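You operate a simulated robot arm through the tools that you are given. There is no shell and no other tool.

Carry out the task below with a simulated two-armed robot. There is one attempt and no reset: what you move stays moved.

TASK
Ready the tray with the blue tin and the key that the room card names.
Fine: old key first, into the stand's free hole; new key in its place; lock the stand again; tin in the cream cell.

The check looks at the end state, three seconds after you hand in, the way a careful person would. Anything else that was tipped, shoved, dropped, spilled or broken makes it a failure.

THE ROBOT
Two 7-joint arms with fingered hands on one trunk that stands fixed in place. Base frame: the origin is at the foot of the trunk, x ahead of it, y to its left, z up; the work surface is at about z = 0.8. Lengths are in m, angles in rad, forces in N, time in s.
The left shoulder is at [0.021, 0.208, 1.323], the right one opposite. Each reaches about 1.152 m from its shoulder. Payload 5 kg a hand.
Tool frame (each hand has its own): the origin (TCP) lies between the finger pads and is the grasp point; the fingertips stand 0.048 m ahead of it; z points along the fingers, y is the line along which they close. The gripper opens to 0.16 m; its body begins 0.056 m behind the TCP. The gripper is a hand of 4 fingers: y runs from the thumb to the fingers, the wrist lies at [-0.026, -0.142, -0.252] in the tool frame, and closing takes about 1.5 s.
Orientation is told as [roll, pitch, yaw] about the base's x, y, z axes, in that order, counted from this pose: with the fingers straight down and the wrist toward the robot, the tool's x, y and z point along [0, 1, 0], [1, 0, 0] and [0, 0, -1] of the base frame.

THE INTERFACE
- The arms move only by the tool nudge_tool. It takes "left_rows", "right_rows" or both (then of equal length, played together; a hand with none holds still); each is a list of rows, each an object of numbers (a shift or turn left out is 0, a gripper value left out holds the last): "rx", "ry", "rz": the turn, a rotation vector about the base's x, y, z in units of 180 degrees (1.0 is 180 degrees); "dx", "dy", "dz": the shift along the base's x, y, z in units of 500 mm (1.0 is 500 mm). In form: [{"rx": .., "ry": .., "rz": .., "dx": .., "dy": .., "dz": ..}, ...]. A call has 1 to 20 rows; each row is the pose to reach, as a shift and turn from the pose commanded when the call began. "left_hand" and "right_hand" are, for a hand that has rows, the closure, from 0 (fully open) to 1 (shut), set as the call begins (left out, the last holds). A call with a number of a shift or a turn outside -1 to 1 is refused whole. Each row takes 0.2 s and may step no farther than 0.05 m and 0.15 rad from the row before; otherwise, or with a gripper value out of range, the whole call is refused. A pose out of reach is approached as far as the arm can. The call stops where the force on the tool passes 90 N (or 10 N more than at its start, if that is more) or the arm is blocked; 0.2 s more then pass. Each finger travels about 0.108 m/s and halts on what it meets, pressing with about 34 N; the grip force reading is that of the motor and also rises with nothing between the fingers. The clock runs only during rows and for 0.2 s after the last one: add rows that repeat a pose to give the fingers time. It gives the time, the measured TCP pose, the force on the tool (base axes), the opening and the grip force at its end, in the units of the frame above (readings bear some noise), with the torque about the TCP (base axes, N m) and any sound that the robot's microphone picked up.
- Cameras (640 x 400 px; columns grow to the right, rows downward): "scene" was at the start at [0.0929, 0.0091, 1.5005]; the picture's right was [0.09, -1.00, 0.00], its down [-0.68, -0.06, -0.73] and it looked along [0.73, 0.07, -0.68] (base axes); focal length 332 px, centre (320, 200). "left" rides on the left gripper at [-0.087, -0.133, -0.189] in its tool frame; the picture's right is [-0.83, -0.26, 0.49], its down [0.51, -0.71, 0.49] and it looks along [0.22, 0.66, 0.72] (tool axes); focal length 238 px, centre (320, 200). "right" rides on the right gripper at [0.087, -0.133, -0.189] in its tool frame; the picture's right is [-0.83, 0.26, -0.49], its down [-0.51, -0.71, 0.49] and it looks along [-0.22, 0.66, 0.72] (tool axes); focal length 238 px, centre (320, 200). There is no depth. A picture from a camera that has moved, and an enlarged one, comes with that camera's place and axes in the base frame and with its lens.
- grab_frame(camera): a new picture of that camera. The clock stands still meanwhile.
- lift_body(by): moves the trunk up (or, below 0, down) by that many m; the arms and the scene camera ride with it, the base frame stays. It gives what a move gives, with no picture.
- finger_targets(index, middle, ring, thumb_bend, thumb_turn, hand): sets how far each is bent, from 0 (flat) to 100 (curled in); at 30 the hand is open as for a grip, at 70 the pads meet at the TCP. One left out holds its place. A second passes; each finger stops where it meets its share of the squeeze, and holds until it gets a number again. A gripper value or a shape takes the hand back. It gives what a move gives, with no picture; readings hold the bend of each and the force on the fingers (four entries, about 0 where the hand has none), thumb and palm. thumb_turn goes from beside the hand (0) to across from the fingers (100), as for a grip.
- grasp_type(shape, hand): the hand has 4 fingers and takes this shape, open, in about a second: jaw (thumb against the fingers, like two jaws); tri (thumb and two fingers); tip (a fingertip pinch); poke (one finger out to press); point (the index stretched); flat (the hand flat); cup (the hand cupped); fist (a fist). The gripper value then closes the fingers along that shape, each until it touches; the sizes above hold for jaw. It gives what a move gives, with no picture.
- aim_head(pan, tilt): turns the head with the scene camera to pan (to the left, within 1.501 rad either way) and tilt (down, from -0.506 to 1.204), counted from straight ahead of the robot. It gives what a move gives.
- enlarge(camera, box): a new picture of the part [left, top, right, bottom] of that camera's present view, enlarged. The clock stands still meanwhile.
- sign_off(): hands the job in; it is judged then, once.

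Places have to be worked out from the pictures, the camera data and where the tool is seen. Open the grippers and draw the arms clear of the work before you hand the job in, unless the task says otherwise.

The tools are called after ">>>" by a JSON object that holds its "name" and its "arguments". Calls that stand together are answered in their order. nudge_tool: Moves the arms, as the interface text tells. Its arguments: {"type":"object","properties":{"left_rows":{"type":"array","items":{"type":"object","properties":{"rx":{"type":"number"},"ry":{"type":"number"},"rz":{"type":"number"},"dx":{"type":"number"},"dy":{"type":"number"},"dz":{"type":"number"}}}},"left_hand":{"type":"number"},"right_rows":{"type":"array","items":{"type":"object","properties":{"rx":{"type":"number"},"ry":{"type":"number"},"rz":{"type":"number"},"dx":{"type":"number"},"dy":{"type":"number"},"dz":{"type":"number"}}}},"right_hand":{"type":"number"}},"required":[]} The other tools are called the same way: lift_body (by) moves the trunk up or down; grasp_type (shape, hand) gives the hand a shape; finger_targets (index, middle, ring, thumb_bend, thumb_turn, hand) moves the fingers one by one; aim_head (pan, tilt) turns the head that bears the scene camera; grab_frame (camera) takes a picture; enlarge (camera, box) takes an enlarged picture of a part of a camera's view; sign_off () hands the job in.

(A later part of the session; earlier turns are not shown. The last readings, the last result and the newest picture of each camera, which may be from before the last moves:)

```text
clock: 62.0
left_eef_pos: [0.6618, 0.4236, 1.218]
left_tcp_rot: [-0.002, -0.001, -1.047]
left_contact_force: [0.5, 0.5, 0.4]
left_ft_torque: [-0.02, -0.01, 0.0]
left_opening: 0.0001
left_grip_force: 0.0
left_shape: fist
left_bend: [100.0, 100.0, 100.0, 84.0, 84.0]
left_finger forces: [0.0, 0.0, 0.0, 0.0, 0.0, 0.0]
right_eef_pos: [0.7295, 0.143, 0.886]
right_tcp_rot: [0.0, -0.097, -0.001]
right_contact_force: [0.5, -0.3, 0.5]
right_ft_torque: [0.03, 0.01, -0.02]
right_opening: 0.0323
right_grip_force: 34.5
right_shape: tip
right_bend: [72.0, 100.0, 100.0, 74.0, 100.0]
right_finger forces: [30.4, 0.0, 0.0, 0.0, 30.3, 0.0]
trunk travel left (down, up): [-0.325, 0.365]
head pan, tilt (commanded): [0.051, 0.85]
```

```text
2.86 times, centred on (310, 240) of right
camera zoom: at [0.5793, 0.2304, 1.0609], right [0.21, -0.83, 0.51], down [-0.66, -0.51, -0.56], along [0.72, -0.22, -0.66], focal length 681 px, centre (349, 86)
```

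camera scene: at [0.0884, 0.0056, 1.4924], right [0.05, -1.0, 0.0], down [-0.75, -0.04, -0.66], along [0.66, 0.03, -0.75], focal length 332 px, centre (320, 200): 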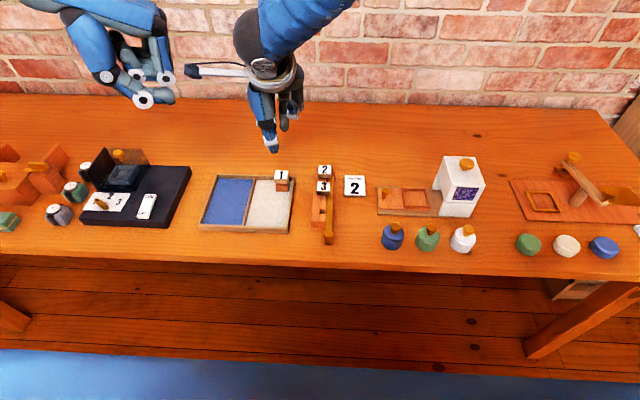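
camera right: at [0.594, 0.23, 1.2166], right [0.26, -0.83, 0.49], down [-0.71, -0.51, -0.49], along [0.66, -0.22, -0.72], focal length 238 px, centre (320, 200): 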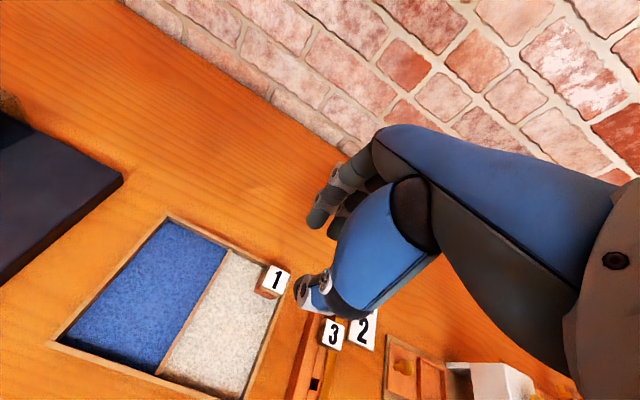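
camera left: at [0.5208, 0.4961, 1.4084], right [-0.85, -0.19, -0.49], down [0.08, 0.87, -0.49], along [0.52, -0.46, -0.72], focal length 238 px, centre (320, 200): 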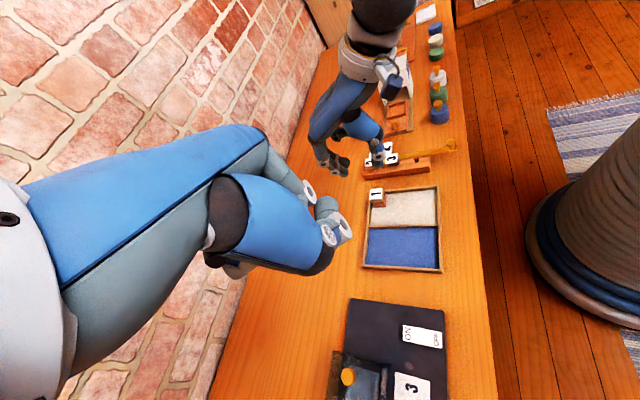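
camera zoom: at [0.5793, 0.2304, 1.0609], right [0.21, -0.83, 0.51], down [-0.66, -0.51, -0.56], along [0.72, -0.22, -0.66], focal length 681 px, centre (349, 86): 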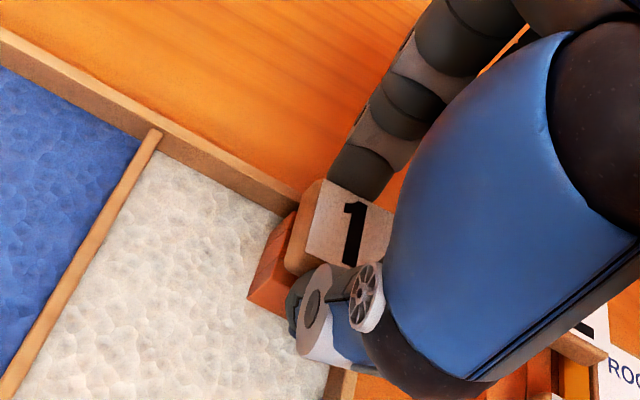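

Firm, balanced grip (≈30 N each side, no net force). I'll lift straight up slowly and look at the stem.

>>> {"name": "nudge_tool", "arguments": {"right_rows": [{"dz": 0.01}, {"dz": 0.02}, {"dz": 0.04}, {"dz": 0.06}, {"dz": 0.08}, {"dz": 0.1}, {"dz": 0.13}, {"dz": 0.16}, {"dz": 0.16}]}}

>>> {"name": "enlarge", "arguments": {"camera": "left", "box": [340, 130, 420, 195]}}

>>> {"name": "enlarge", "arguments": {"camera": "right", "box": [260, 170, 360, 310]}}

>>> {"name": "enlarge", "arguments": {"camera": "scene", "box": [240, 110, 320, 200]}}

```text
clock: 64.0
left_eef_pos: [0.6632, 0.4251, 1.22]
left_tcp_rot: [0.0, 0.0, -1.046]
left_contact_force: [-0.1, 0.4, -0.2]
left_ft_torque: [0.0, 0.01, 0.0]
left_opening: 0.0
left_grip_force: 0.0
left_shape: fist
left_bend: [100.0, 100.0, 100.0, 84.0, 84.0]
left_finger forces: [0.1, 0.0, 0.0, 0.0, 0.0, 0.0]
right_eef_pos: [0.7305, 0.1426, 0.965]
right_tcp_rot: [-0.001, -0.096, 0.0]
right_contact_force: [-0.7, 0.3, -0.8]
right_ft_torque: [-0.02, -0.01, 0.0]
right_opening: 0.032
right_grip_force: 33.5
right_shape: tip
right_bend: [72.0, 100.0, 100.0, 74.0, 100.0]
right_finger forces: [30.4, 0.0, 0.0, 0.1, 30.4, 0.1]
trunk travel left (down, up): [-0.325, 0.365]
head pan, tilt (commanded): [0.051, 0.85]
```

```text
6.15 times, centred on (380, 162) of left
camera zoom: at [0.5219, 0.4957, 1.4079], right [-0.85, -0.19, -0.49], down [0.08, 0.87, -0.49], along [0.52, -0.46, -0.72], focal length 1467 px, centre (-49, 431)
```

zoom: 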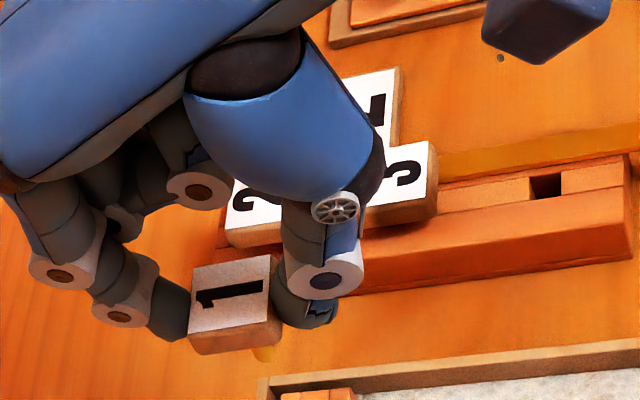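

```text
2.86 times, centred on (310, 240) of right
camera zoom: at [0.5802, 0.23, 1.1404], right [0.21, -0.83, 0.51], down [-0.66, -0.51, -0.56], along [0.72, -0.22, -0.66], focal length 681 px, centre (349, 86)
```

zoom: 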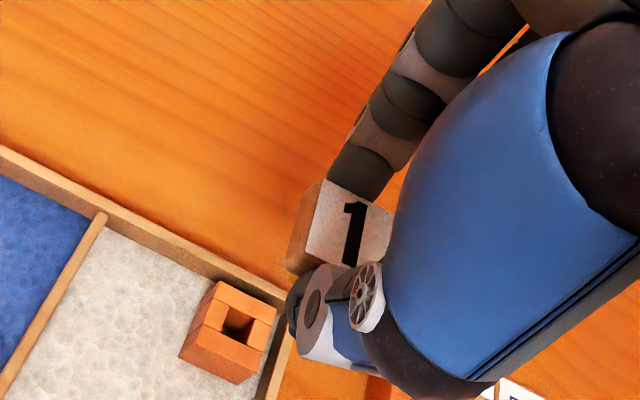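

```text
4.44 times, centred on (280, 155) of scene
camera zoom: at [0.0887, 0.0058, 1.4923], right [0.05, -1.0, 0.0], down [-0.75, -0.04, -0.66], along [0.66, 0.03, -0.75], focal length 1473 px, centre (498, 400)
```

zoom: 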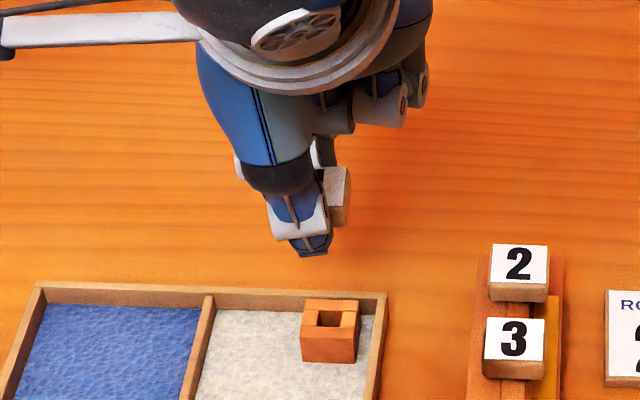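

Key 1 came out cleanly, and the tray block shows a square hole. I'll zoom in on that hole (to relate head centre to hole centre) and on the free hole in the stand.

>>> {"name": "enlarge", "arguments": {"camera": "scene", "box": [288, 164, 328, 194]}}

>>> {"name": "enlarge", "arguments": {"camera": "scene", "box": [305, 180, 345, 220]}}

>>> {"name": "enlarge", "arguments": {"camera": "left", "box": [360, 165, 400, 195]}}

>>> {"name": "enlarge", "arguments": {"camera": "scene", "box": [265, 160, 305, 200]}}

```text
13.33 times, centred on (308, 179) of scene
camera zoom: at [0.0887, 0.0058, 1.4923], right [0.05, -1.0, 0.0], down [-0.75, -0.04, -0.66], along [0.66, 0.03, -0.75], focal length 4420 px, centre (480, 480)
```

zoom: 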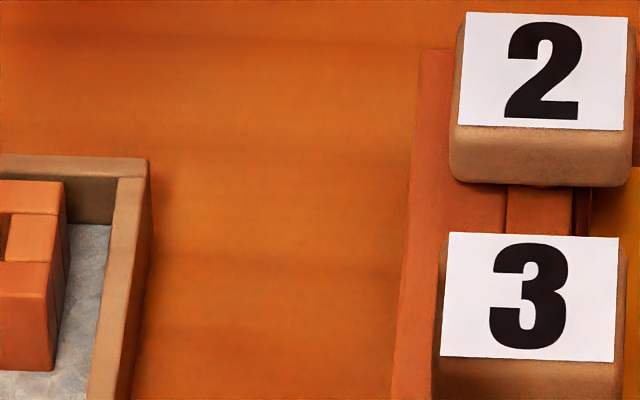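

```text
10.00 times, centred on (325, 200) of scene
camera zoom: at [0.0887, 0.0058, 1.4923], right [0.05, -1.0, 0.0], down [-0.75, -0.04, -0.66], along [0.66, 0.03, -0.75], focal length 3315 px, centre (270, 200)
```

zoom: 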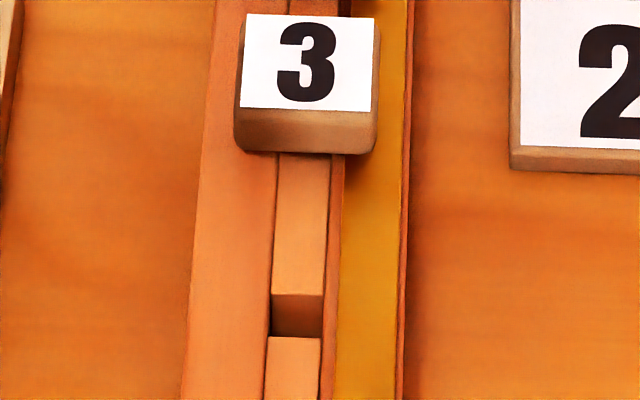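

```text
13.33 times, centred on (380, 180) of left
camera zoom: at [0.5219, 0.4957, 1.4079], right [-0.85, -0.19, -0.49], down [0.08, 0.87, -0.49], along [0.52, -0.46, -0.72], focal length 3178 px, centre (-480, 467)
```

zoom: 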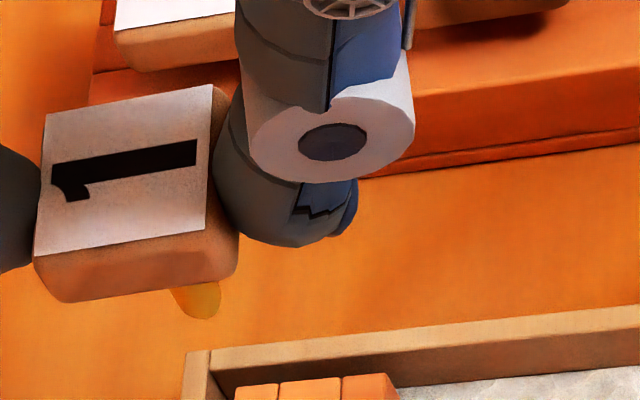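

```text
10.00 times, centred on (285, 180) of scene
camera zoom: at [0.0887, 0.0058, 1.4923], right [0.05, -1.0, 0.0], down [-0.75, -0.04, -0.66], along [0.66, 0.03, -0.75], focal length 3315 px, centre (670, 400)
```

zoom: 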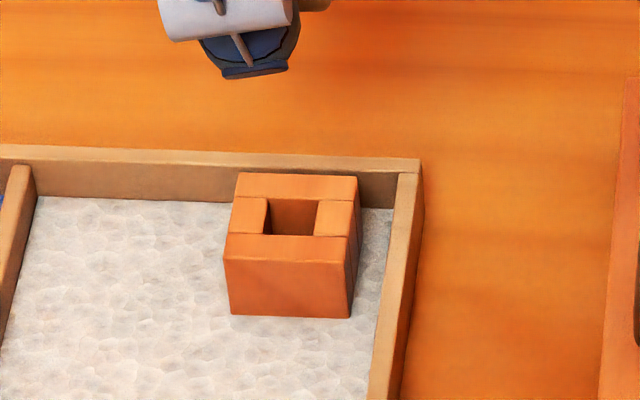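

The stem is a thin amber rod with good clearance, but in this orientation the index finger's bent joint would strike key 3 when inserting. I'll put key 1 back, and re-grip it with the hand yawed +90° (pinching along y), which leaves the neighbours clear.

>>> {"name": "nudge_tool", "arguments": {"right_rows": [{"dz": -0.03}, {"dz": -0.06}, {"dz": -0.08}, {"dz": -0.1}, {"dz": -0.115}, {"dz": -0.13}, {"dz": -0.145}, {"dz": -0.157}, {"dz": -0.157}]}}

>>> {"name": "enlarge", "arguments": {"camera": "left", "box": [340, 150, 420, 215]}}

```text
clock: 66.0
left_eef_pos: [0.6621, 0.4236, 1.2179]
left_tcp_rot: [0.001, 0.0, -1.047]
left_contact_force: [-0.1, 0.0, 0.3]
left_ft_torque: [0.0, 0.01, 0.02]
left_opening: 0.0
left_grip_force: 0.1
left_shape: fist
left_bend: [100.0, 100.0, 100.0, 84.0, 84.0]
left_finger forces: [0.0, 0.0, 0.1, 0.0, 0.1, 0.0]
right_eef_pos: [0.729, 0.1447, 0.8858]
right_tcp_rot: [0.0, -0.096, 0.0]
right_contact_force: [0.1, 0.0, 0.5]
right_ft_torque: [-0.01, -0.04, 0.02]
right_opening: 0.0323
right_grip_force: 33.9
right_shape: tip
right_bend: [72.0, 100.0, 100.0, 74.0, 100.0]
right_finger forces: [30.4, 0.1, 0.1, 0.1, 30.4, 0.1]
trunk travel left (down, up): [-0.325, 0.365]
head pan, tilt (commanded): [0.051, 0.85]
```

```text
6.15 times, centred on (380, 182) of left
camera zoom: at [0.5214, 0.4955, 1.4081], right [-0.85, -0.19, -0.49], down [0.08, 0.87, -0.49], along [0.52, -0.46, -0.72], focal length 1467 px, centre (-49, 308)
```

zoom: 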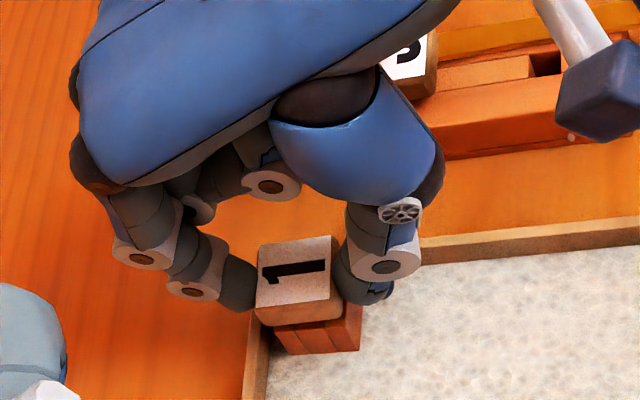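

Key 1 is reseated without force. Now open, rise, and yaw the hand +90° above it.

>>> {"name": "nudge_tool", "arguments": {"right_rows": [{}, {}, {}, {}, {"dz": 0.03}, {"dz": 0.07}, {"dz": 0.12}, {"dz": 0.18}, {"dz": 0.18}], "right_hand": 0.6}}

>>> {"name": "nudge_tool", "arguments": {"right_rows": [{"rz": 0.045}, {"rz": 0.09}, {"rz": 0.135}, {"rz": 0.18}, {"rz": 0.225}, {"rz": 0.27}, {"rz": 0.315}, {"rz": 0.36}, {"rz": 0.405}, {"rz": 0.45}, {"rz": 0.48}, {"dx": 0.006, "dy": -0.005, "rz": 0.5}, {"dx": 0.012, "dy": -0.01, "rz": 0.5}, {"dx": 0.012, "dy": -0.01, "rz": 0.5}]}}

>>> {"name": "grab_frame", "arguments": {"camera": "left"}}

>>> {"name": "grab_frame", "arguments": {"camera": "right"}}

>>> {"name": "grab_frame", "arguments": {"camera": "scene"}}

```text
clock: 68.0
left_eef_pos: [0.6634, 0.4247, 1.2185]
left_tcp_rot: [-0.003, 0.001, -1.046]
left_contact_force: [0.4, -0.7, -0.1]
left_ft_torque: [-0.01, 0.09, -0.01]
left_opening: 0.0002
left_grip_force: 0.2
left_shape: fist
left_bend: [100.0, 100.0, 100.0, 84.0, 84.0]
left_finger forces: [0.0, 0.0, 0.0, 0.0, 0.1, 0.1]
right_eef_pos: [0.7301, 0.1458, 0.9746]
right_tcp_rot: [-0.001, -0.092, -0.001]
right_contact_force: [0.0, 1.2, 0.1]
right_ft_torque: [-0.02, 0.03, -0.02]
right_opening: 0.0638
right_grip_force: 0.0
right_shape: tip
right_bend: [73.0, 98.0, 99.0, 72.0, 100.0]
right_finger forces: [0.0, 0.1, 0.0, 0.0, 0.0, 0.1]
trunk travel left (down, up): [-0.325, 0.365]
head pan, tilt (commanded): [0.051, 0.85]
```

```text
clock: 71.0
left_eef_pos: [0.6624, 0.4247, 1.2204]
left_tcp_rot: [0.001, -0.001, -1.048]
left_contact_force: [0.3, -0.2, 0.5]
left_ft_torque: [0.01, 0.01, 0.03]
left_opening: 0.0
left_grip_force: 0.0
left_shape: fist
left_bend: [100.0, 100.0, 100.0, 84.0, 84.0]
left_finger forces: [0.1, 0.0, 0.1, 0.1, 0.0, 0.0]
right_eef_pos: [0.7346, 0.1375, 0.976]
right_tcp_rot: [0.001, -0.094, 1.569]
right_contact_force: [0.2, -0.3, 0.5]
right_ft_torque: [0.0, -0.02, 0.0]
right_opening: 0.0639
right_grip_force: 0.1
right_shape: tip
right_bend: [73.0, 98.0, 99.0, 72.0, 100.0]
right_finger forces: [0.0, 0.0, 0.1, 0.1, 0.0, 0.0]
trunk travel left (down, up): [-0.325, 0.365]
head pan, tilt (commanded): [0.051, 0.85]
```

```text
taken
camera left: at [0.5218, 0.4955, 1.408], right [-0.85, -0.19, -0.49], down [0.08, 0.87, -0.49], along [0.52, -0.46, -0.72], focal length 238 px, centre (320, 200)
```

left: 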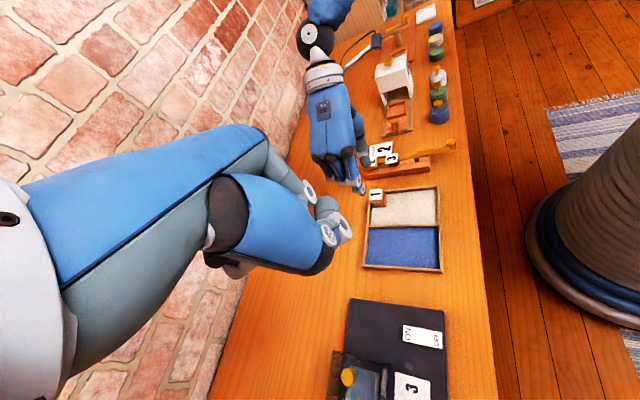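

```text
taken
camera right: at [0.6486, -0.0112, 1.1522], right [0.83, 0.21, 0.51], down [0.51, -0.66, -0.56], along [0.22, 0.72, -0.66], focal length 238 px, centre (320, 200)
```

right: 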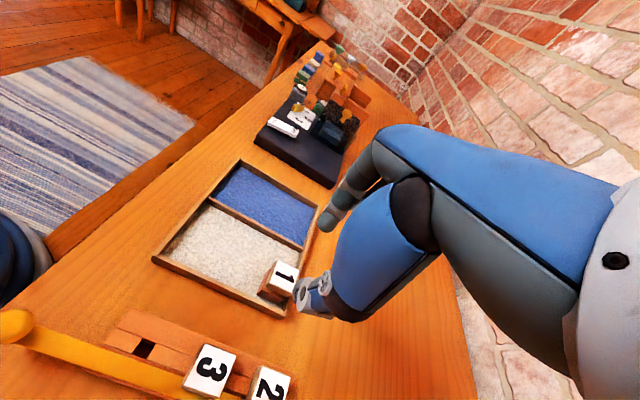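

```text
taken
camera scene: at [0.0886, 0.0056, 1.4924], right [0.05, -1.0, 0.0], down [-0.75, -0.04, -0.66], along [0.66, 0.03, -0.75], focal length 332 px, centre (320, 200)
```

scene: 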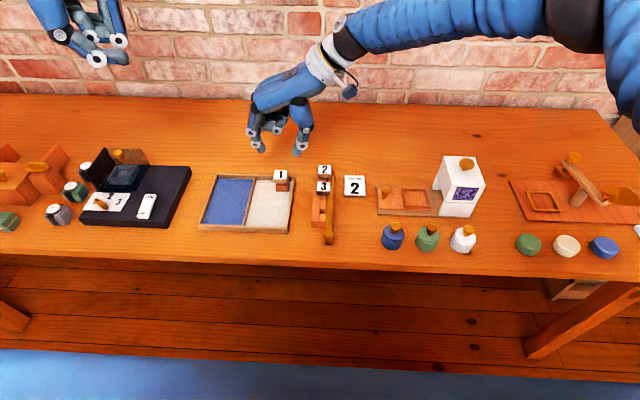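

Now the scene camera sees the pinch side-on. I'll lower to just above the key's head and check alignment.

>>> {"name": "nudge_tool", "arguments": {"right_rows": [{"dx": 0.002, "dy": 0.002, "dz": -0.04}, {"dx": 0.002, "dy": 0.002, "dz": -0.08}, {"dx": 0.002, "dy": 0.002, "dz": -0.12}, {"dx": 0.002, "dy": 0.002, "dz": -0.12}]}}

>>> {"name": "enlarge", "arguments": {"camera": "scene", "box": [240, 130, 310, 200]}}

>>> {"name": "enlarge", "arguments": {"camera": "right", "box": [250, 160, 370, 330]}}

>>> {"name": "enlarge", "arguments": {"camera": "left", "box": [320, 130, 420, 215]}}

```text
clock: 72.0
left_eef_pos: [0.6621, 0.4237, 1.2202]
left_tcp_rot: [0.002, 0.0, -1.048]
left_contact_force: [0.6, 1.0, 0.6]
left_ft_torque: [0.01, -0.04, 0.03]
left_opening: 0.0
left_grip_force: 0.0
left_shape: fist
left_bend: [100.0, 100.0, 100.0, 84.0, 84.0]
left_finger forces: [0.1, 0.1, 0.0, 0.0, 0.0, 0.0]
right_eef_pos: [0.7371, 0.1404, 0.918]
right_tcp_rot: [0.002, -0.096, 1.571]
right_contact_force: [0.7, 0.9, -0.4]
right_ft_torque: [-0.01, -0.06, 0.0]
right_opening: 0.0637
right_grip_force: 0.0
right_shape: tip
right_bend: [73.0, 98.0, 99.0, 72.0, 100.0]
right_finger forces: [0.0, 0.0, 0.1, 0.1, 0.1, 0.0]
trunk travel left (down, up): [-0.325, 0.365]
head pan, tilt (commanded): [0.051, 0.85]
```

```text
5.71 times, centred on (275, 165) of scene
camera zoom: at [0.0881, 0.0055, 1.4924], right [0.05, -1.0, 0.0], down [-0.75, -0.04, -0.66], along [0.66, 0.03, -0.75], focal length 1894 px, centre (577, 400)
```

zoom: 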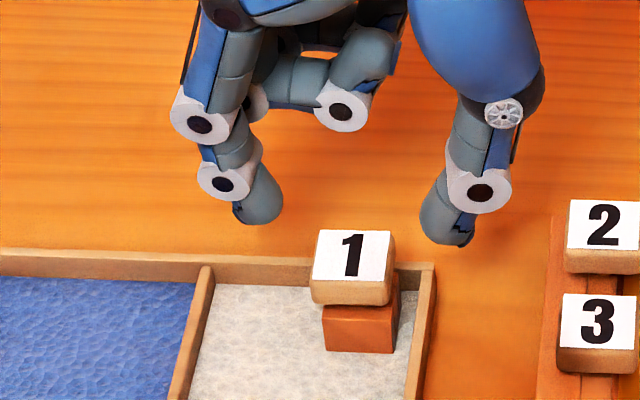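

```text
2.35 times, centred on (310, 245) of right
camera zoom: at [0.6495, -0.0103, 1.0937], right [0.83, 0.21, 0.51], down [0.51, -0.66, -0.56], along [0.22, 0.72, -0.66], focal length 561 px, centre (344, 94)
```

zoom: 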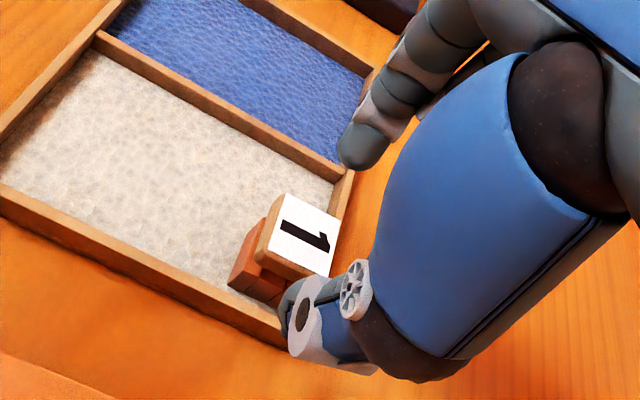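

```text
4.71 times, centred on (370, 172) of left
camera zoom: at [0.5213, 0.4954, 1.4083], right [-0.85, -0.19, -0.49], down [0.08, 0.87, -0.49], along [0.52, -0.46, -0.72], focal length 1122 px, centre (85, 329)
```

zoom: 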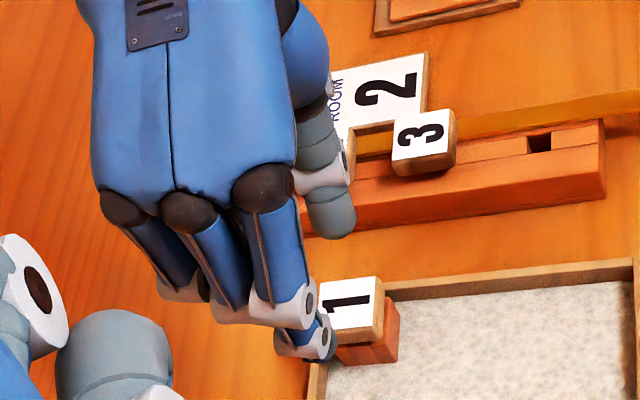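

Side view: thumb and index tips level; pinch mid-line y≈0.143 while the key now sits at y≈0.147. I'll shift +3.5 mm in y, descend to TCP z≈0.884 and close lightly first.

>>> {"name": "nudge_tool", "arguments": {"right_rows": [{"dx": -0.003, "dy": 0.007, "dz": -0.02}, {"dx": -0.003, "dy": 0.007, "dz": -0.04}, {"dx": -0.003, "dy": 0.007, "dz": -0.06}, {"dx": -0.003, "dy": 0.007, "dz": -0.068}, {"dx": -0.003, "dy": 0.007, "dz": -0.068}]}}

>>> {"name": "nudge_tool", "arguments": {"right_rows": [{}, {}, {}, {}, {}], "right_hand": 0.76}}

>>> {"name": "enlarge", "arguments": {"camera": "scene", "box": [250, 140, 310, 200]}}

>>> {"name": "enlarge", "arguments": {"camera": "right", "box": [250, 160, 370, 330]}}

```text
clock: 73.2
left_eef_pos: [0.6624, 0.4244, 1.2195]
left_tcp_rot: [0.002, -0.002, -1.048]
left_contact_force: [0.3, -0.8, -0.7]
left_ft_torque: [0.01, 0.01, 0.0]
left_opening: 0.0
left_grip_force: 0.0
left_shape: fist
left_bend: [100.0, 100.0, 100.0, 84.0, 84.0]
left_finger forces: [0.0, 0.0, 0.0, 0.0, 0.1, 0.0]
right_eef_pos: [0.7347, 0.1447, 0.8834]
right_tcp_rot: [0.0, -0.096, 1.571]
right_contact_force: [0.9, -0.7, -0.2]
right_ft_torque: [0.01, 0.02, 0.02]
right_opening: 0.0641
right_grip_force: 0.1
right_shape: tip
right_bend: [73.0, 98.0, 99.0, 72.0, 100.0]
right_finger forces: [0.1, 0.1, 0.0, 0.0, 0.0, 0.1]
trunk travel left (down, up): [-0.325, 0.365]
head pan, tilt (commanded): [0.051, 0.85]
```

```text
clock: 74.4
left_eef_pos: [0.6624, 0.4222, 1.2195]
left_tcp_rot: [0.0, 0.0, -1.047]
left_contact_force: [-0.1, -0.2, -0.2]
left_ft_torque: [-0.02, -0.01, -0.03]
left_opening: 0.0
left_grip_force: 0.1
left_shape: fist
left_bend: [100.0, 100.0, 100.0, 84.0, 84.0]
left_finger forces: [0.0, 0.1, 0.0, 0.1, 0.0, 0.0]
right_eef_pos: [0.7354, 0.1434, 0.8831]
right_tcp_rot: [0.001, -0.096, 1.571]
right_contact_force: [0.1, -0.4, -0.2]
right_ft_torque: [-0.01, 0.0, -0.02]
right_opening: 0.0389
right_grip_force: 0.0
right_shape: tip
right_bend: [72.0, 98.0, 99.0, 74.0, 100.0]
right_finger forces: [0.1, 0.1, 0.0, 0.0, 0.4, 0.0]
trunk travel left (down, up): [-0.325, 0.365]
head pan, tilt (commanded): [0.051, 0.85]
```

```text
6.67 times, centred on (280, 170) of scene
camera zoom: at [0.0885, 0.0055, 1.4924], right [0.05, -1.0, 0.0], down [-0.75, -0.04, -0.66], along [0.66, 0.03, -0.75], focal length 2210 px, centre (587, 400)
```

zoom: 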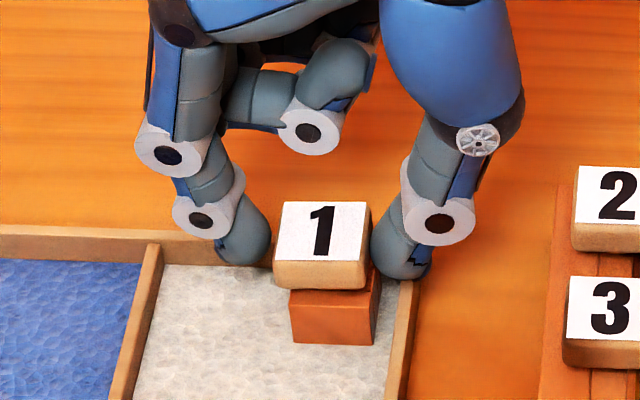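

```text
2.35 times, centred on (310, 245) of right
camera zoom: at [0.6484, -0.0062, 1.059], right [0.83, 0.21, 0.51], down [0.51, -0.66, -0.56], along [0.22, 0.72, -0.66], focal length 561 px, centre (344, 94)
```

zoom: 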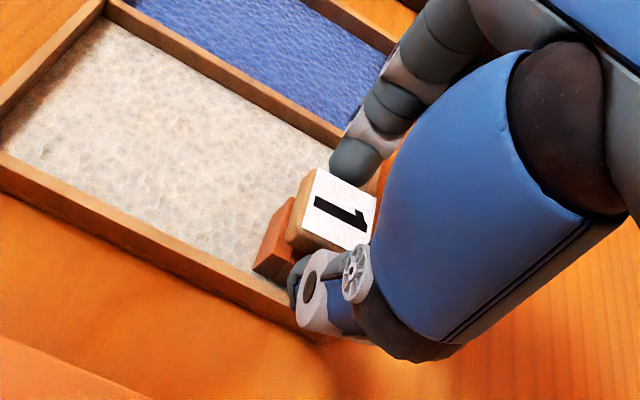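

>>> {"name": "nudge_tool", "arguments": {"right_rows": [{}, {}, {}, {}, {}], "right_hand": 0.9}}

>>> {"name": "enlarge", "arguments": {"camera": "scene", "box": [250, 140, 310, 200]}}

```text
clock: 75.6
left_eef_pos: [0.6633, 0.4251, 1.2202]
left_tcp_rot: [0.002, -0.001, -1.048]
left_contact_force: [-0.1, 0.2, 0.4]
left_ft_torque: [0.01, -0.02, -0.05]
left_opening: 0.0
left_grip_force: 0.1
left_shape: fist
left_bend: [100.0, 100.0, 100.0, 84.0, 84.0]
left_finger forces: [0.1, 0.0, 0.1, 0.0, 0.1, 0.0]
right_eef_pos: [0.7362, 0.1432, 0.8823]
right_tcp_rot: [0.0, -0.096, 1.571]
right_contact_force: [-0.3, -3.1, -0.1]
right_ft_torque: [-0.13, 0.03, -0.03]
right_opening: 0.0304
right_grip_force: 33.9
right_shape: tip
right_bend: [72.0, 100.0, 100.0, 74.0, 100.0]
right_finger forces: [30.2, 0.0, 0.0, 0.0, 32.4, 0.0]
trunk travel left (down, up): [-0.325, 0.365]
head pan, tilt (commanded): [0.051, 0.85]
```

```text
6.67 times, centred on (280, 170) of scene
camera zoom: at [0.0886, 0.0054, 1.4924], right [0.05, -1.0, 0.0], down [-0.75, -0.04, -0.66], along [0.66, 0.03, -0.75], focal length 2210 px, centre (587, 400)
```

zoom: 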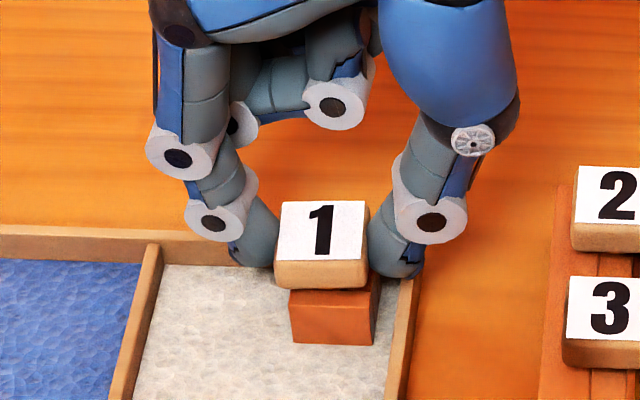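

Gripped evenly. I'll lift 8 cm, carry it first back (−x) and then right (−y) to above the free hole, and inspect the stem against the hole.

>>> {"name": "nudge_tool", "arguments": {"right_rows": [{"dz": 0.02}, {"dz": 0.05}, {"dz": 0.1}, {"dz": 0.16}, {"dx": -0.07, "dz": 0.17}, {"dx": -0.14, "dz": 0.17}, {"dx": -0.2066, "dy": -0.02, "dz": 0.17}, {"dx": -0.2066, "dy": -0.08, "dz": 0.17}, {"dx": -0.2066, "dy": -0.14, "dz": 0.17}, {"dx": -0.2066, "dy": -0.2, "dz": 0.17}, {"dx": -0.2066, "dy": -0.2428, "dz": 0.17}, {"dx": -0.2066, "dy": -0.2428, "dz": 0.17}, {"dx": -0.2066, "dy": -0.2428, "dz": 0.17}]}}

>>> {"name": "grab_frame", "arguments": {"camera": "scene"}}

>>> {"name": "enlarge", "arguments": {"camera": "scene", "box": [295, 145, 355, 215]}}

>>> {"name": "enlarge", "arguments": {"camera": "left", "box": [350, 100, 450, 185]}}

>>> {"name": "enlarge", "arguments": {"camera": "right", "box": [250, 160, 370, 330]}}

```text
clock: 78.4
left_eef_pos: [0.6624, 0.4231, 1.2198]
left_tcp_rot: [-0.001, 0.0, -1.047]
left_contact_force: [0.7, -0.6, 0.6]
left_ft_torque: [0.04, 0.01, -0.01]
left_opening: 0.0001
left_grip_force: 0.0
left_shape: fist
left_bend: [100.0, 100.0, 100.0, 84.0, 84.0]
left_finger forces: [0.0, 0.1, 0.1, 0.1, 0.0, 0.0]
right_eef_pos: [0.6346, 0.0224, 0.9693]
right_tcp_rot: [-0.001, -0.096, 1.571]
right_contact_force: [-0.5, 0.2, 0.3]
right_ft_torque: [0.04, 0.04, -0.01]
right_opening: 0.0302
right_grip_force: 34.2
right_shape: tip
right_bend: [72.0, 100.0, 100.0, 74.0, 100.0]
right_finger forces: [31.8, 0.0, 0.0, 0.1, 31.8, 0.0]
trunk travel left (down, up): [-0.325, 0.365]
head pan, tilt (commanded): [0.051, 0.85]
```

```text
taken
camera scene: at [0.0886, 0.0051, 1.4924], right [0.05, -1.0, 0.0], down [-0.75, -0.04, -0.66], along [0.66, 0.03, -0.75], focal length 332 px, centre (320, 200)
```

scene: 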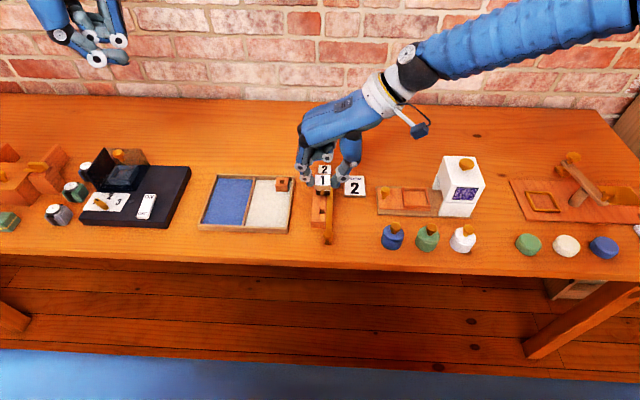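

```text
5.71 times, centred on (325, 180) of scene
camera zoom: at [0.0886, 0.0051, 1.4924], right [0.05, -1.0, 0.0], down [-0.75, -0.04, -0.66], along [0.66, 0.03, -0.75], focal length 1894 px, centre (291, 314)
```

zoom: 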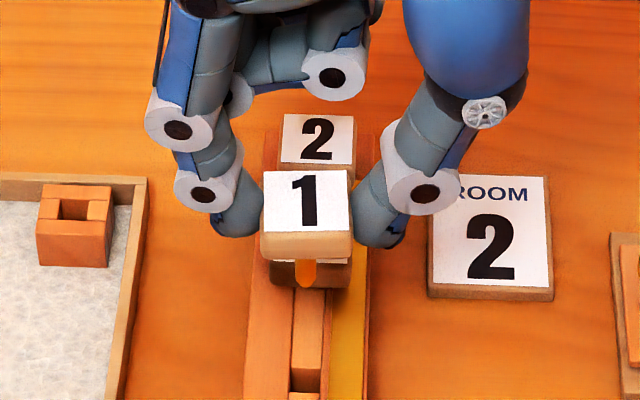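

```text
4.71 times, centred on (400, 142) of left
camera zoom: at [0.5218, 0.4949, 1.4082], right [-0.85, -0.19, -0.49], down [0.08, 0.87, -0.49], along [0.52, -0.46, -0.72], focal length 1122 px, centre (-56, 471)
```

zoom: 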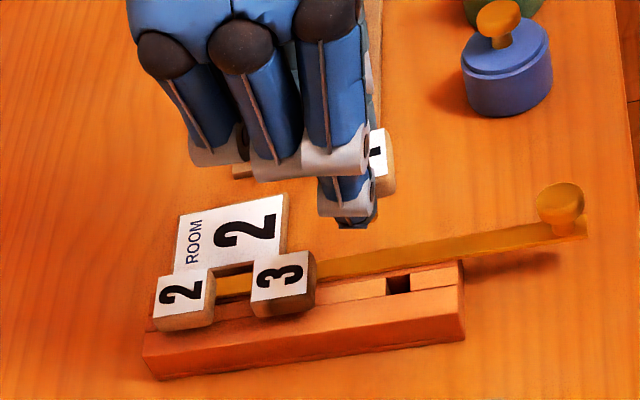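

```text
2.35 times, centred on (310, 245) of right
camera zoom: at [0.5479, -0.1269, 1.1446], right [0.83, 0.21, 0.51], down [0.51, -0.66, -0.56], along [0.22, 0.72, -0.66], focal length 561 px, centre (344, 94)
```

zoom: 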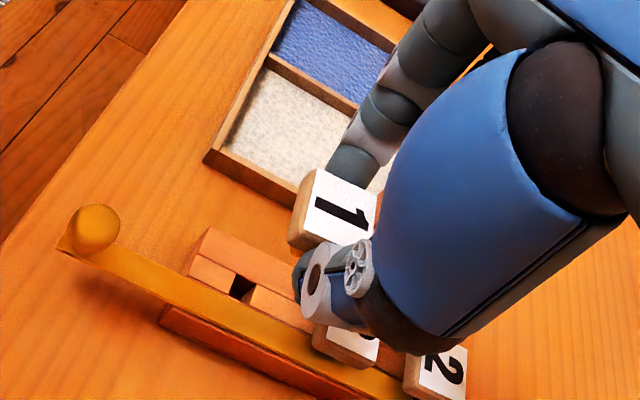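

The key's blade-like stem (≈10 mm wide, tip at z≈0.889) hangs straight; head centre ≈ (0.6356, 0.0266), needing about −2.5 mm in x. I'll correct and lower until the tip is just above the hole.

>>> {"name": "nudge_tool", "arguments": {"right_rows": [{"dx": -0.005}, {"dx": -0.005, "dz": -0.03}, {"dx": -0.005, "dz": -0.06}, {"dx": -0.005, "dz": -0.09}, {"dx": -0.005, "dz": -0.106}, {"dx": -0.005, "dz": -0.106}, {"dx": -0.005, "dz": -0.106}]}}

>>> {"name": "enlarge", "arguments": {"camera": "scene", "box": [300, 165, 350, 215]}}

>>> {"name": "enlarge", "arguments": {"camera": "left", "box": [370, 130, 430, 185]}}

>>> {"name": "enlarge", "arguments": {"camera": "right", "box": [270, 180, 350, 300]}}

```text
clock: 80.0
left_eef_pos: [0.6621, 0.4236, 1.2198]
left_tcp_rot: [0.001, -0.001, -1.048]
left_contact_force: [0.1, 0.0, -0.2]
left_ft_torque: [-0.01, -0.02, 0.01]
left_opening: 0.0
left_grip_force: 0.0
left_shape: fist
left_bend: [100.0, 100.0, 100.0, 84.0, 84.0]
left_finger forces: [0.0, 0.0, 0.0, 0.0, 0.1, 0.0]
right_eef_pos: [0.629, 0.022, 0.9136]
right_tcp_rot: [0.001, -0.095, 1.57]
right_contact_force: [0.3, 0.2, -1.0]
right_ft_torque: [0.0, -0.01, 0.01]
right_opening: 0.0299
right_grip_force: 33.8
right_shape: tip
right_bend: [72.0, 100.0, 100.0, 74.0, 100.0]
right_finger forces: [31.9, 0.0, 0.0, 0.0, 31.7, 0.0]
trunk travel left (down, up): [-0.325, 0.365]
head pan, tilt (commanded): [0.051, 0.85]
```

```text
8.00 times, centred on (325, 190) of scene
camera zoom: at [0.0886, 0.0055, 1.4924], right [0.05, -1.0, 0.0], down [-0.75, -0.04, -0.66], along [0.66, 0.03, -0.75], focal length 2652 px, centre (280, 280)
```

zoom: 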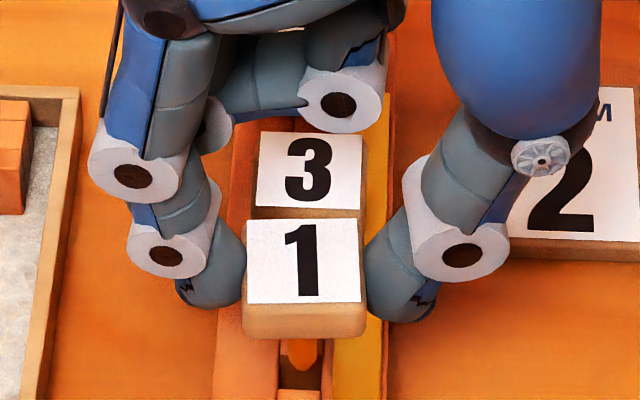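

```text
7.27 times, centred on (400, 158) of left
camera zoom: at [0.5217, 0.4954, 1.408], right [-0.85, -0.19, -0.49], down [0.08, 0.87, -0.49], along [0.52, -0.46, -0.72], focal length 1734 px, centre (-262, 509)
```

zoom: 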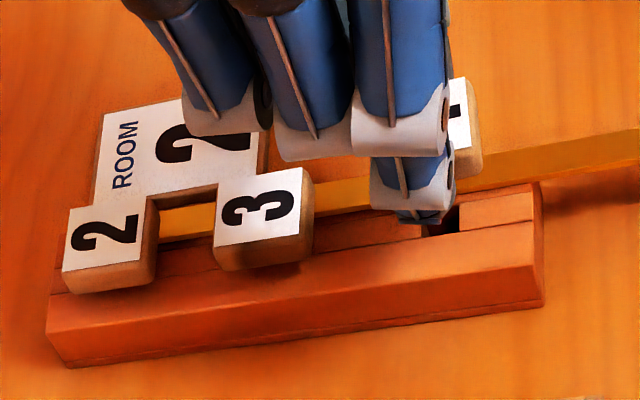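

```text
3.33 times, centred on (310, 240) of right
camera zoom: at [0.542, -0.1279, 1.0901], right [0.83, 0.21, 0.51], down [0.51, -0.66, -0.56], along [0.22, 0.72, -0.66], focal length 794 px, centre (353, 67)
```

zoom: 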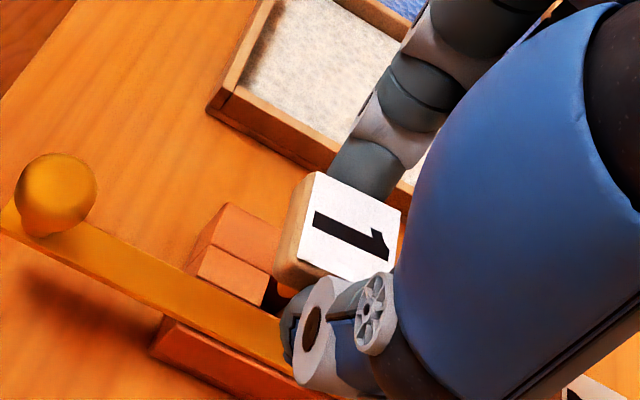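

Tip is centred over the hole (u matches, ~5.5 mm behind its near edge). I'll lower gently in stages.

>>> {"name": "nudge_tool", "arguments": {"right_rows": [{"dz": -0.006}, {"dz": -0.012}, {"dz": -0.018}, {"dz": -0.024}, {"dz": -0.03}, {"dz": -0.03}]}}

>>> {"name": "enlarge", "arguments": {"camera": "scene", "box": [300, 165, 350, 215]}}

```text
clock: 81.4
left_eef_pos: [0.663, 0.4243, 1.2193]
left_tcp_rot: [0.0, -0.001, -1.047]
left_contact_force: [-1.0, 0.3, -0.1]
left_ft_torque: [0.02, 0.0, -0.02]
left_opening: 0.0
left_grip_force: 0.0
left_shape: fist
left_bend: [100.0, 100.0, 100.0, 84.0, 84.0]
left_finger forces: [0.0, 0.0, 0.1, 0.1, 0.1, 0.0]
right_eef_pos: [0.6296, 0.0219, 0.8998]
right_tcp_rot: [0.0, -0.096, 1.57]
right_contact_force: [0.0, 0.9, -0.1]
right_ft_torque: [-0.03, -0.07, 0.03]
right_opening: 0.0299
right_grip_force: 33.3
right_shape: tip
right_bend: [72.0, 100.0, 100.0, 74.0, 100.0]
right_finger forces: [31.8, 0.0, 0.0, 0.1, 31.9, 0.0]
trunk travel left (down, up): [-0.325, 0.365]
head pan, tilt (commanded): [0.051, 0.85]
```

```text
8.00 times, centred on (325, 190) of scene
camera zoom: at [0.0884, 0.0055, 1.4924], right [0.05, -1.0, 0.0], down [-0.75, -0.04, -0.66], along [0.66, 0.03, -0.75], focal length 2652 px, centre (280, 280)
```

zoom: 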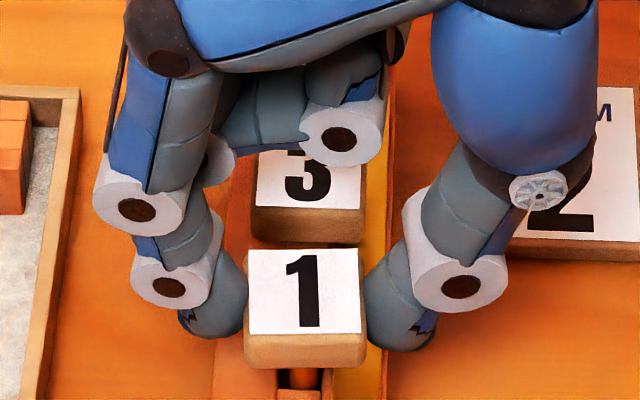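

No contact force; the stem is in the hole. Continue lowering to seat (about 17 mm more).

>>> {"name": "nudge_tool", "arguments": {"right_rows": [{"dz": -0.006}, {"dz": -0.012}, {"dz": -0.018}, {"dz": -0.024}, {"dz": -0.029}, {"dz": -0.032}, {"dz": -0.032}]}}

>>> {"name": "enlarge", "arguments": {"camera": "scene", "box": [300, 165, 350, 215]}}

>>> {"name": "enlarge", "arguments": {"camera": "left", "box": [370, 130, 430, 185]}}

```text
clock: 83.0
left_eef_pos: [0.6617, 0.4236, 1.2187]
left_tcp_rot: [-0.001, 0.0, -1.047]
left_contact_force: [-0.2, -0.1, 0.4]
left_ft_torque: [0.08, -0.01, -0.01]
left_opening: 0.0
left_grip_force: 0.1
left_shape: fist
left_bend: [100.0, 100.0, 100.0, 84.0, 84.0]
left_finger forces: [0.0, 0.1, 0.0, 0.1, 0.0, 0.1]
right_eef_pos: [0.6299, 0.0212, 0.8857]
right_tcp_rot: [0.0, -0.095, 1.571]
right_contact_force: [0.0, -1.2, -0.6]
right_ft_torque: [0.0, 0.0, -0.02]
right_opening: 0.0301
right_grip_force: 34.0
right_shape: tip
right_bend: [72.0, 100.0, 100.0, 74.0, 100.0]
right_finger forces: [31.9, 0.0, 0.1, 0.0, 31.9, 0.1]
trunk travel left (down, up): [-0.325, 0.365]
head pan, tilt (commanded): [0.051, 0.85]
```

```text
8.00 times, centred on (325, 190) of scene
camera zoom: at [0.0885, 0.0055, 1.4924], right [0.05, -1.0, 0.0], down [-0.75, -0.04, -0.66], along [0.66, 0.03, -0.75], focal length 2652 px, centre (280, 280)
```

zoom: 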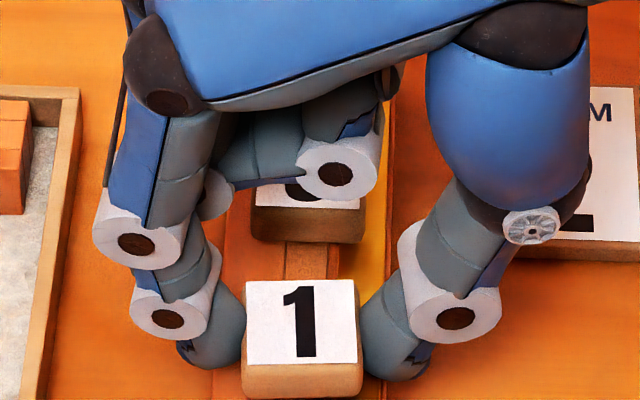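

```text
7.27 times, centred on (400, 158) of left
camera zoom: at [0.5216, 0.4954, 1.4081], right [-0.85, -0.19, -0.49], down [0.08, 0.87, -0.49], along [0.52, -0.46, -0.72], focal length 1734 px, centre (-262, 509)
```

zoom: 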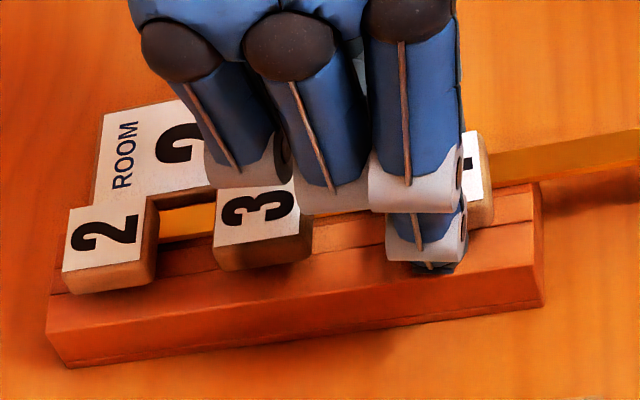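

Still no resistance; head is ~3 mm above its seated height. Lower the last few mm.

>>> {"name": "nudge_tool", "arguments": {"right_rows": [{"dx": 0.002, "dz": -0.003}, {"dx": 0.002, "dz": -0.006}, {"dx": 0.002, "dz": -0.008}, {"dx": 0.002, "dz": -0.008}]}}

```text
clock: 84.0
left_eef_pos: [0.6617, 0.4231, 1.2203]
left_tcp_rot: [0.001, 0.0, -1.045]
left_contact_force: [0.2, -0.5, -1.0]
left_ft_torque: [0.02, 0.0, -0.02]
left_opening: 0.0002
left_grip_force: 0.0
left_shape: fist
left_bend: [100.0, 100.0, 100.0, 84.0, 84.0]
left_finger forces: [0.0, 0.0, 0.0, 0.0, 0.0, 0.0]
right_eef_pos: [0.6301, 0.0212, 0.8818]
right_tcp_rot: [-0.002, -0.097, 1.572]
right_contact_force: [0.9, -2.5, 18.8]
right_ft_torque: [-0.1, 0.04, 0.0]
right_opening: 0.0308
right_grip_force: 33.9
right_shape: tip
right_bend: [72.0, 100.0, 100.0, 74.0, 100.0]
right_finger forces: [34.2, 0.0, 0.0, 0.1, 37.3, 0.0]
trunk travel left (down, up): [-0.325, 0.365]
head pan, tilt (commanded): [0.051, 0.85]
```

The key has bottomed out (18.8 N upward), so it's seated. Release, rise and inspect.

>>> {"name": "nudge_tool", "arguments": {"right_rows": [{"dz": 0.004}, {"dz": 0.004}, {"dz": 0.004}, {"dz": 0.004}, {"dz": 0.03}, {"dz": 0.07}, {"dz": 0.12}, {"dz": 0.18}, {"dz": 0.18}], "right_hand": 0.6}}

>>> {"name": "enlarge", "arguments": {"camera": "scene", "box": [295, 155, 355, 225]}}

>>> {"name": "enlarge", "arguments": {"camera": "left", "box": [350, 120, 460, 200]}}

```text
clock: 86.0
left_eef_pos: [0.6628, 0.4238, 1.218]
left_tcp_rot: [0.001, 0.0, -1.046]
left_contact_force: [0.1, 0.0, -0.2]
left_ft_torque: [0.04, 0.06, -0.02]
left_opening: 0.0003
left_grip_force: 0.1
left_shape: fist
left_bend: [100.0, 100.0, 100.0, 84.0, 84.0]
left_finger forces: [0.0, 0.0, 0.2, 0.1, 0.1, 0.0]
right_eef_pos: [0.6299, 0.024, 0.9708]
right_tcp_rot: [0.003, -0.097, 1.57]
right_contact_force: [0.0, 0.5, -0.8]
right_ft_torque: [0.0, 0.08, 0.0]
right_opening: 0.0637
right_grip_force: 0.0
right_shape: tip
right_bend: [73.0, 98.0, 99.0, 72.0, 100.0]
right_finger forces: [0.0, 0.0, 0.0, 0.0, 0.1, 0.1]
trunk travel left (down, up): [-0.325, 0.365]
head pan, tilt (commanded): [0.051, 0.85]
```

```text
5.71 times, centred on (325, 190) of scene
camera zoom: at [0.0891, 0.0053, 1.4923], right [0.05, -1.0, 0.0], down [-0.75, -0.04, -0.66], along [0.66, 0.03, -0.75], focal length 1894 px, centre (291, 257)
```

zoom: 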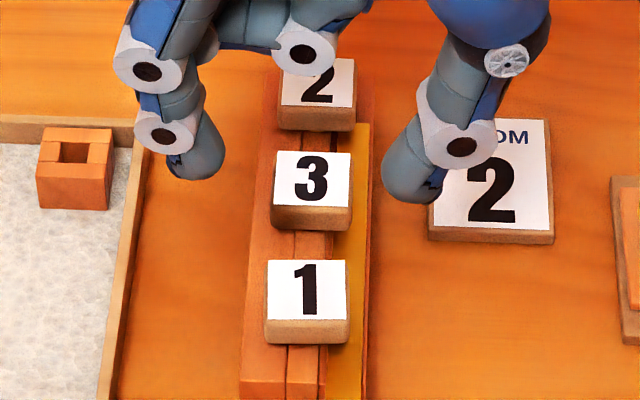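

```text
5.00 times, centred on (405, 160) of left
camera zoom: at [0.5222, 0.4952, 1.4079], right [-0.85, -0.19, -0.49], down [0.08, 0.87, -0.49], along [0.52, -0.46, -0.72], focal length 1192 px, centre (-105, 400)
```

zoom: 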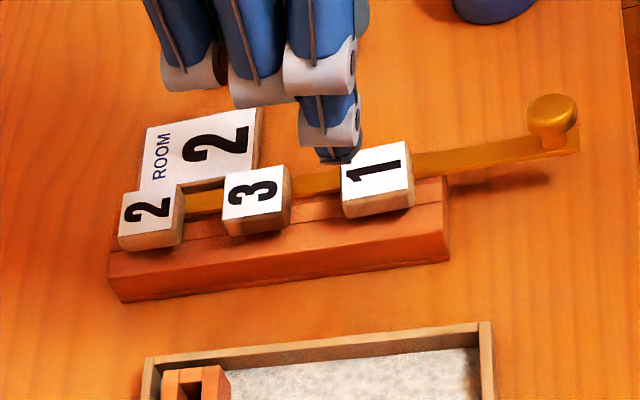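

Key 1 is properly seated in the stand. Next, move over key 2 (0.7635, 0.0265) with the same grip offset and check.

>>> {"name": "nudge_tool", "arguments": {"right_rows": [{"dx": 0.07}, {"dx": 0.14}, {"dx": 0.21}, {"dx": 0.267, "dy": -0.003}, {"dx": 0.267, "dy": -0.003, "dz": -0.05}, {"dx": 0.267, "dy": -0.003, "dz": -0.1}, {"dx": 0.267, "dy": -0.003, "dz": -0.1}]}}

>>> {"name": "enlarge", "arguments": {"camera": "scene", "box": [290, 125, 360, 205]}}

>>> {"name": "enlarge", "arguments": {"camera": "right", "box": [250, 160, 370, 330]}}

```text
clock: 87.6
left_eef_pos: [0.6612, 0.4241, 1.221]
left_tcp_rot: [0.0, 0.0, -1.047]
left_contact_force: [-0.4, -0.8, 0.0]
left_ft_torque: [-0.01, -0.07, -0.03]
left_opening: 0.0001
left_grip_force: 0.0
left_shape: fist
left_bend: [100.0, 100.0, 100.0, 84.0, 84.0]
left_finger forces: [0.1, 0.0, 0.0, 0.0, 0.0, 0.0]
right_eef_pos: [0.7618, 0.0217, 0.9189]
right_tcp_rot: [0.001, -0.096, 1.571]
right_contact_force: [-0.2, -0.5, -0.4]
right_ft_torque: [-0.01, -0.05, -0.03]
right_opening: 0.0639
right_grip_force: 0.1
right_shape: tip
right_bend: [73.0, 98.0, 99.0, 72.0, 100.0]
right_finger forces: [0.0, 0.0, 0.0, 0.1, 0.1, 0.1]
trunk travel left (down, up): [-0.325, 0.365]
head pan, tilt (commanded): [0.051, 0.85]
```

```text
5.00 times, centred on (325, 165) of scene
camera zoom: at [0.0878, 0.0053, 1.4925], right [0.05, -1.0, 0.0], down [-0.75, -0.04, -0.66], along [0.66, 0.03, -0.75], focal length 1657 px, centre (295, 375)
```

zoom: 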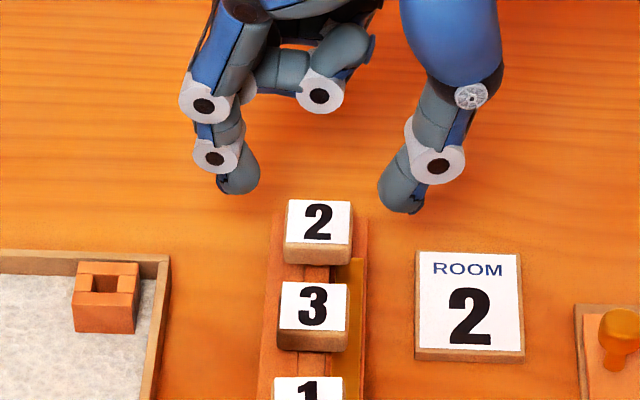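

```text
2.35 times, centred on (310, 245) of right
camera zoom: at [0.6747, -0.1284, 1.0956], right [0.83, 0.21, 0.51], down [0.51, -0.66, -0.56], along [0.22, 0.72, -0.66], focal length 561 px, centre (344, 94)
```

zoom: 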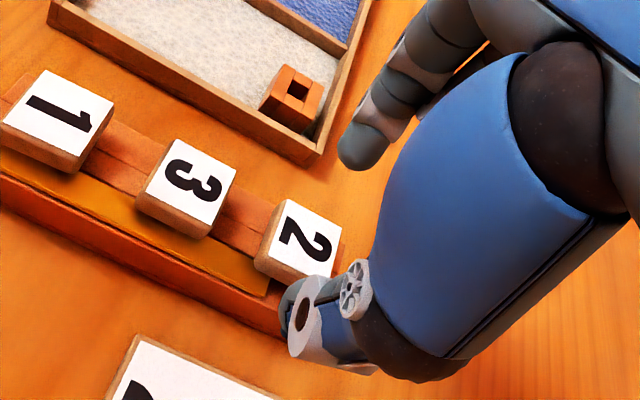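

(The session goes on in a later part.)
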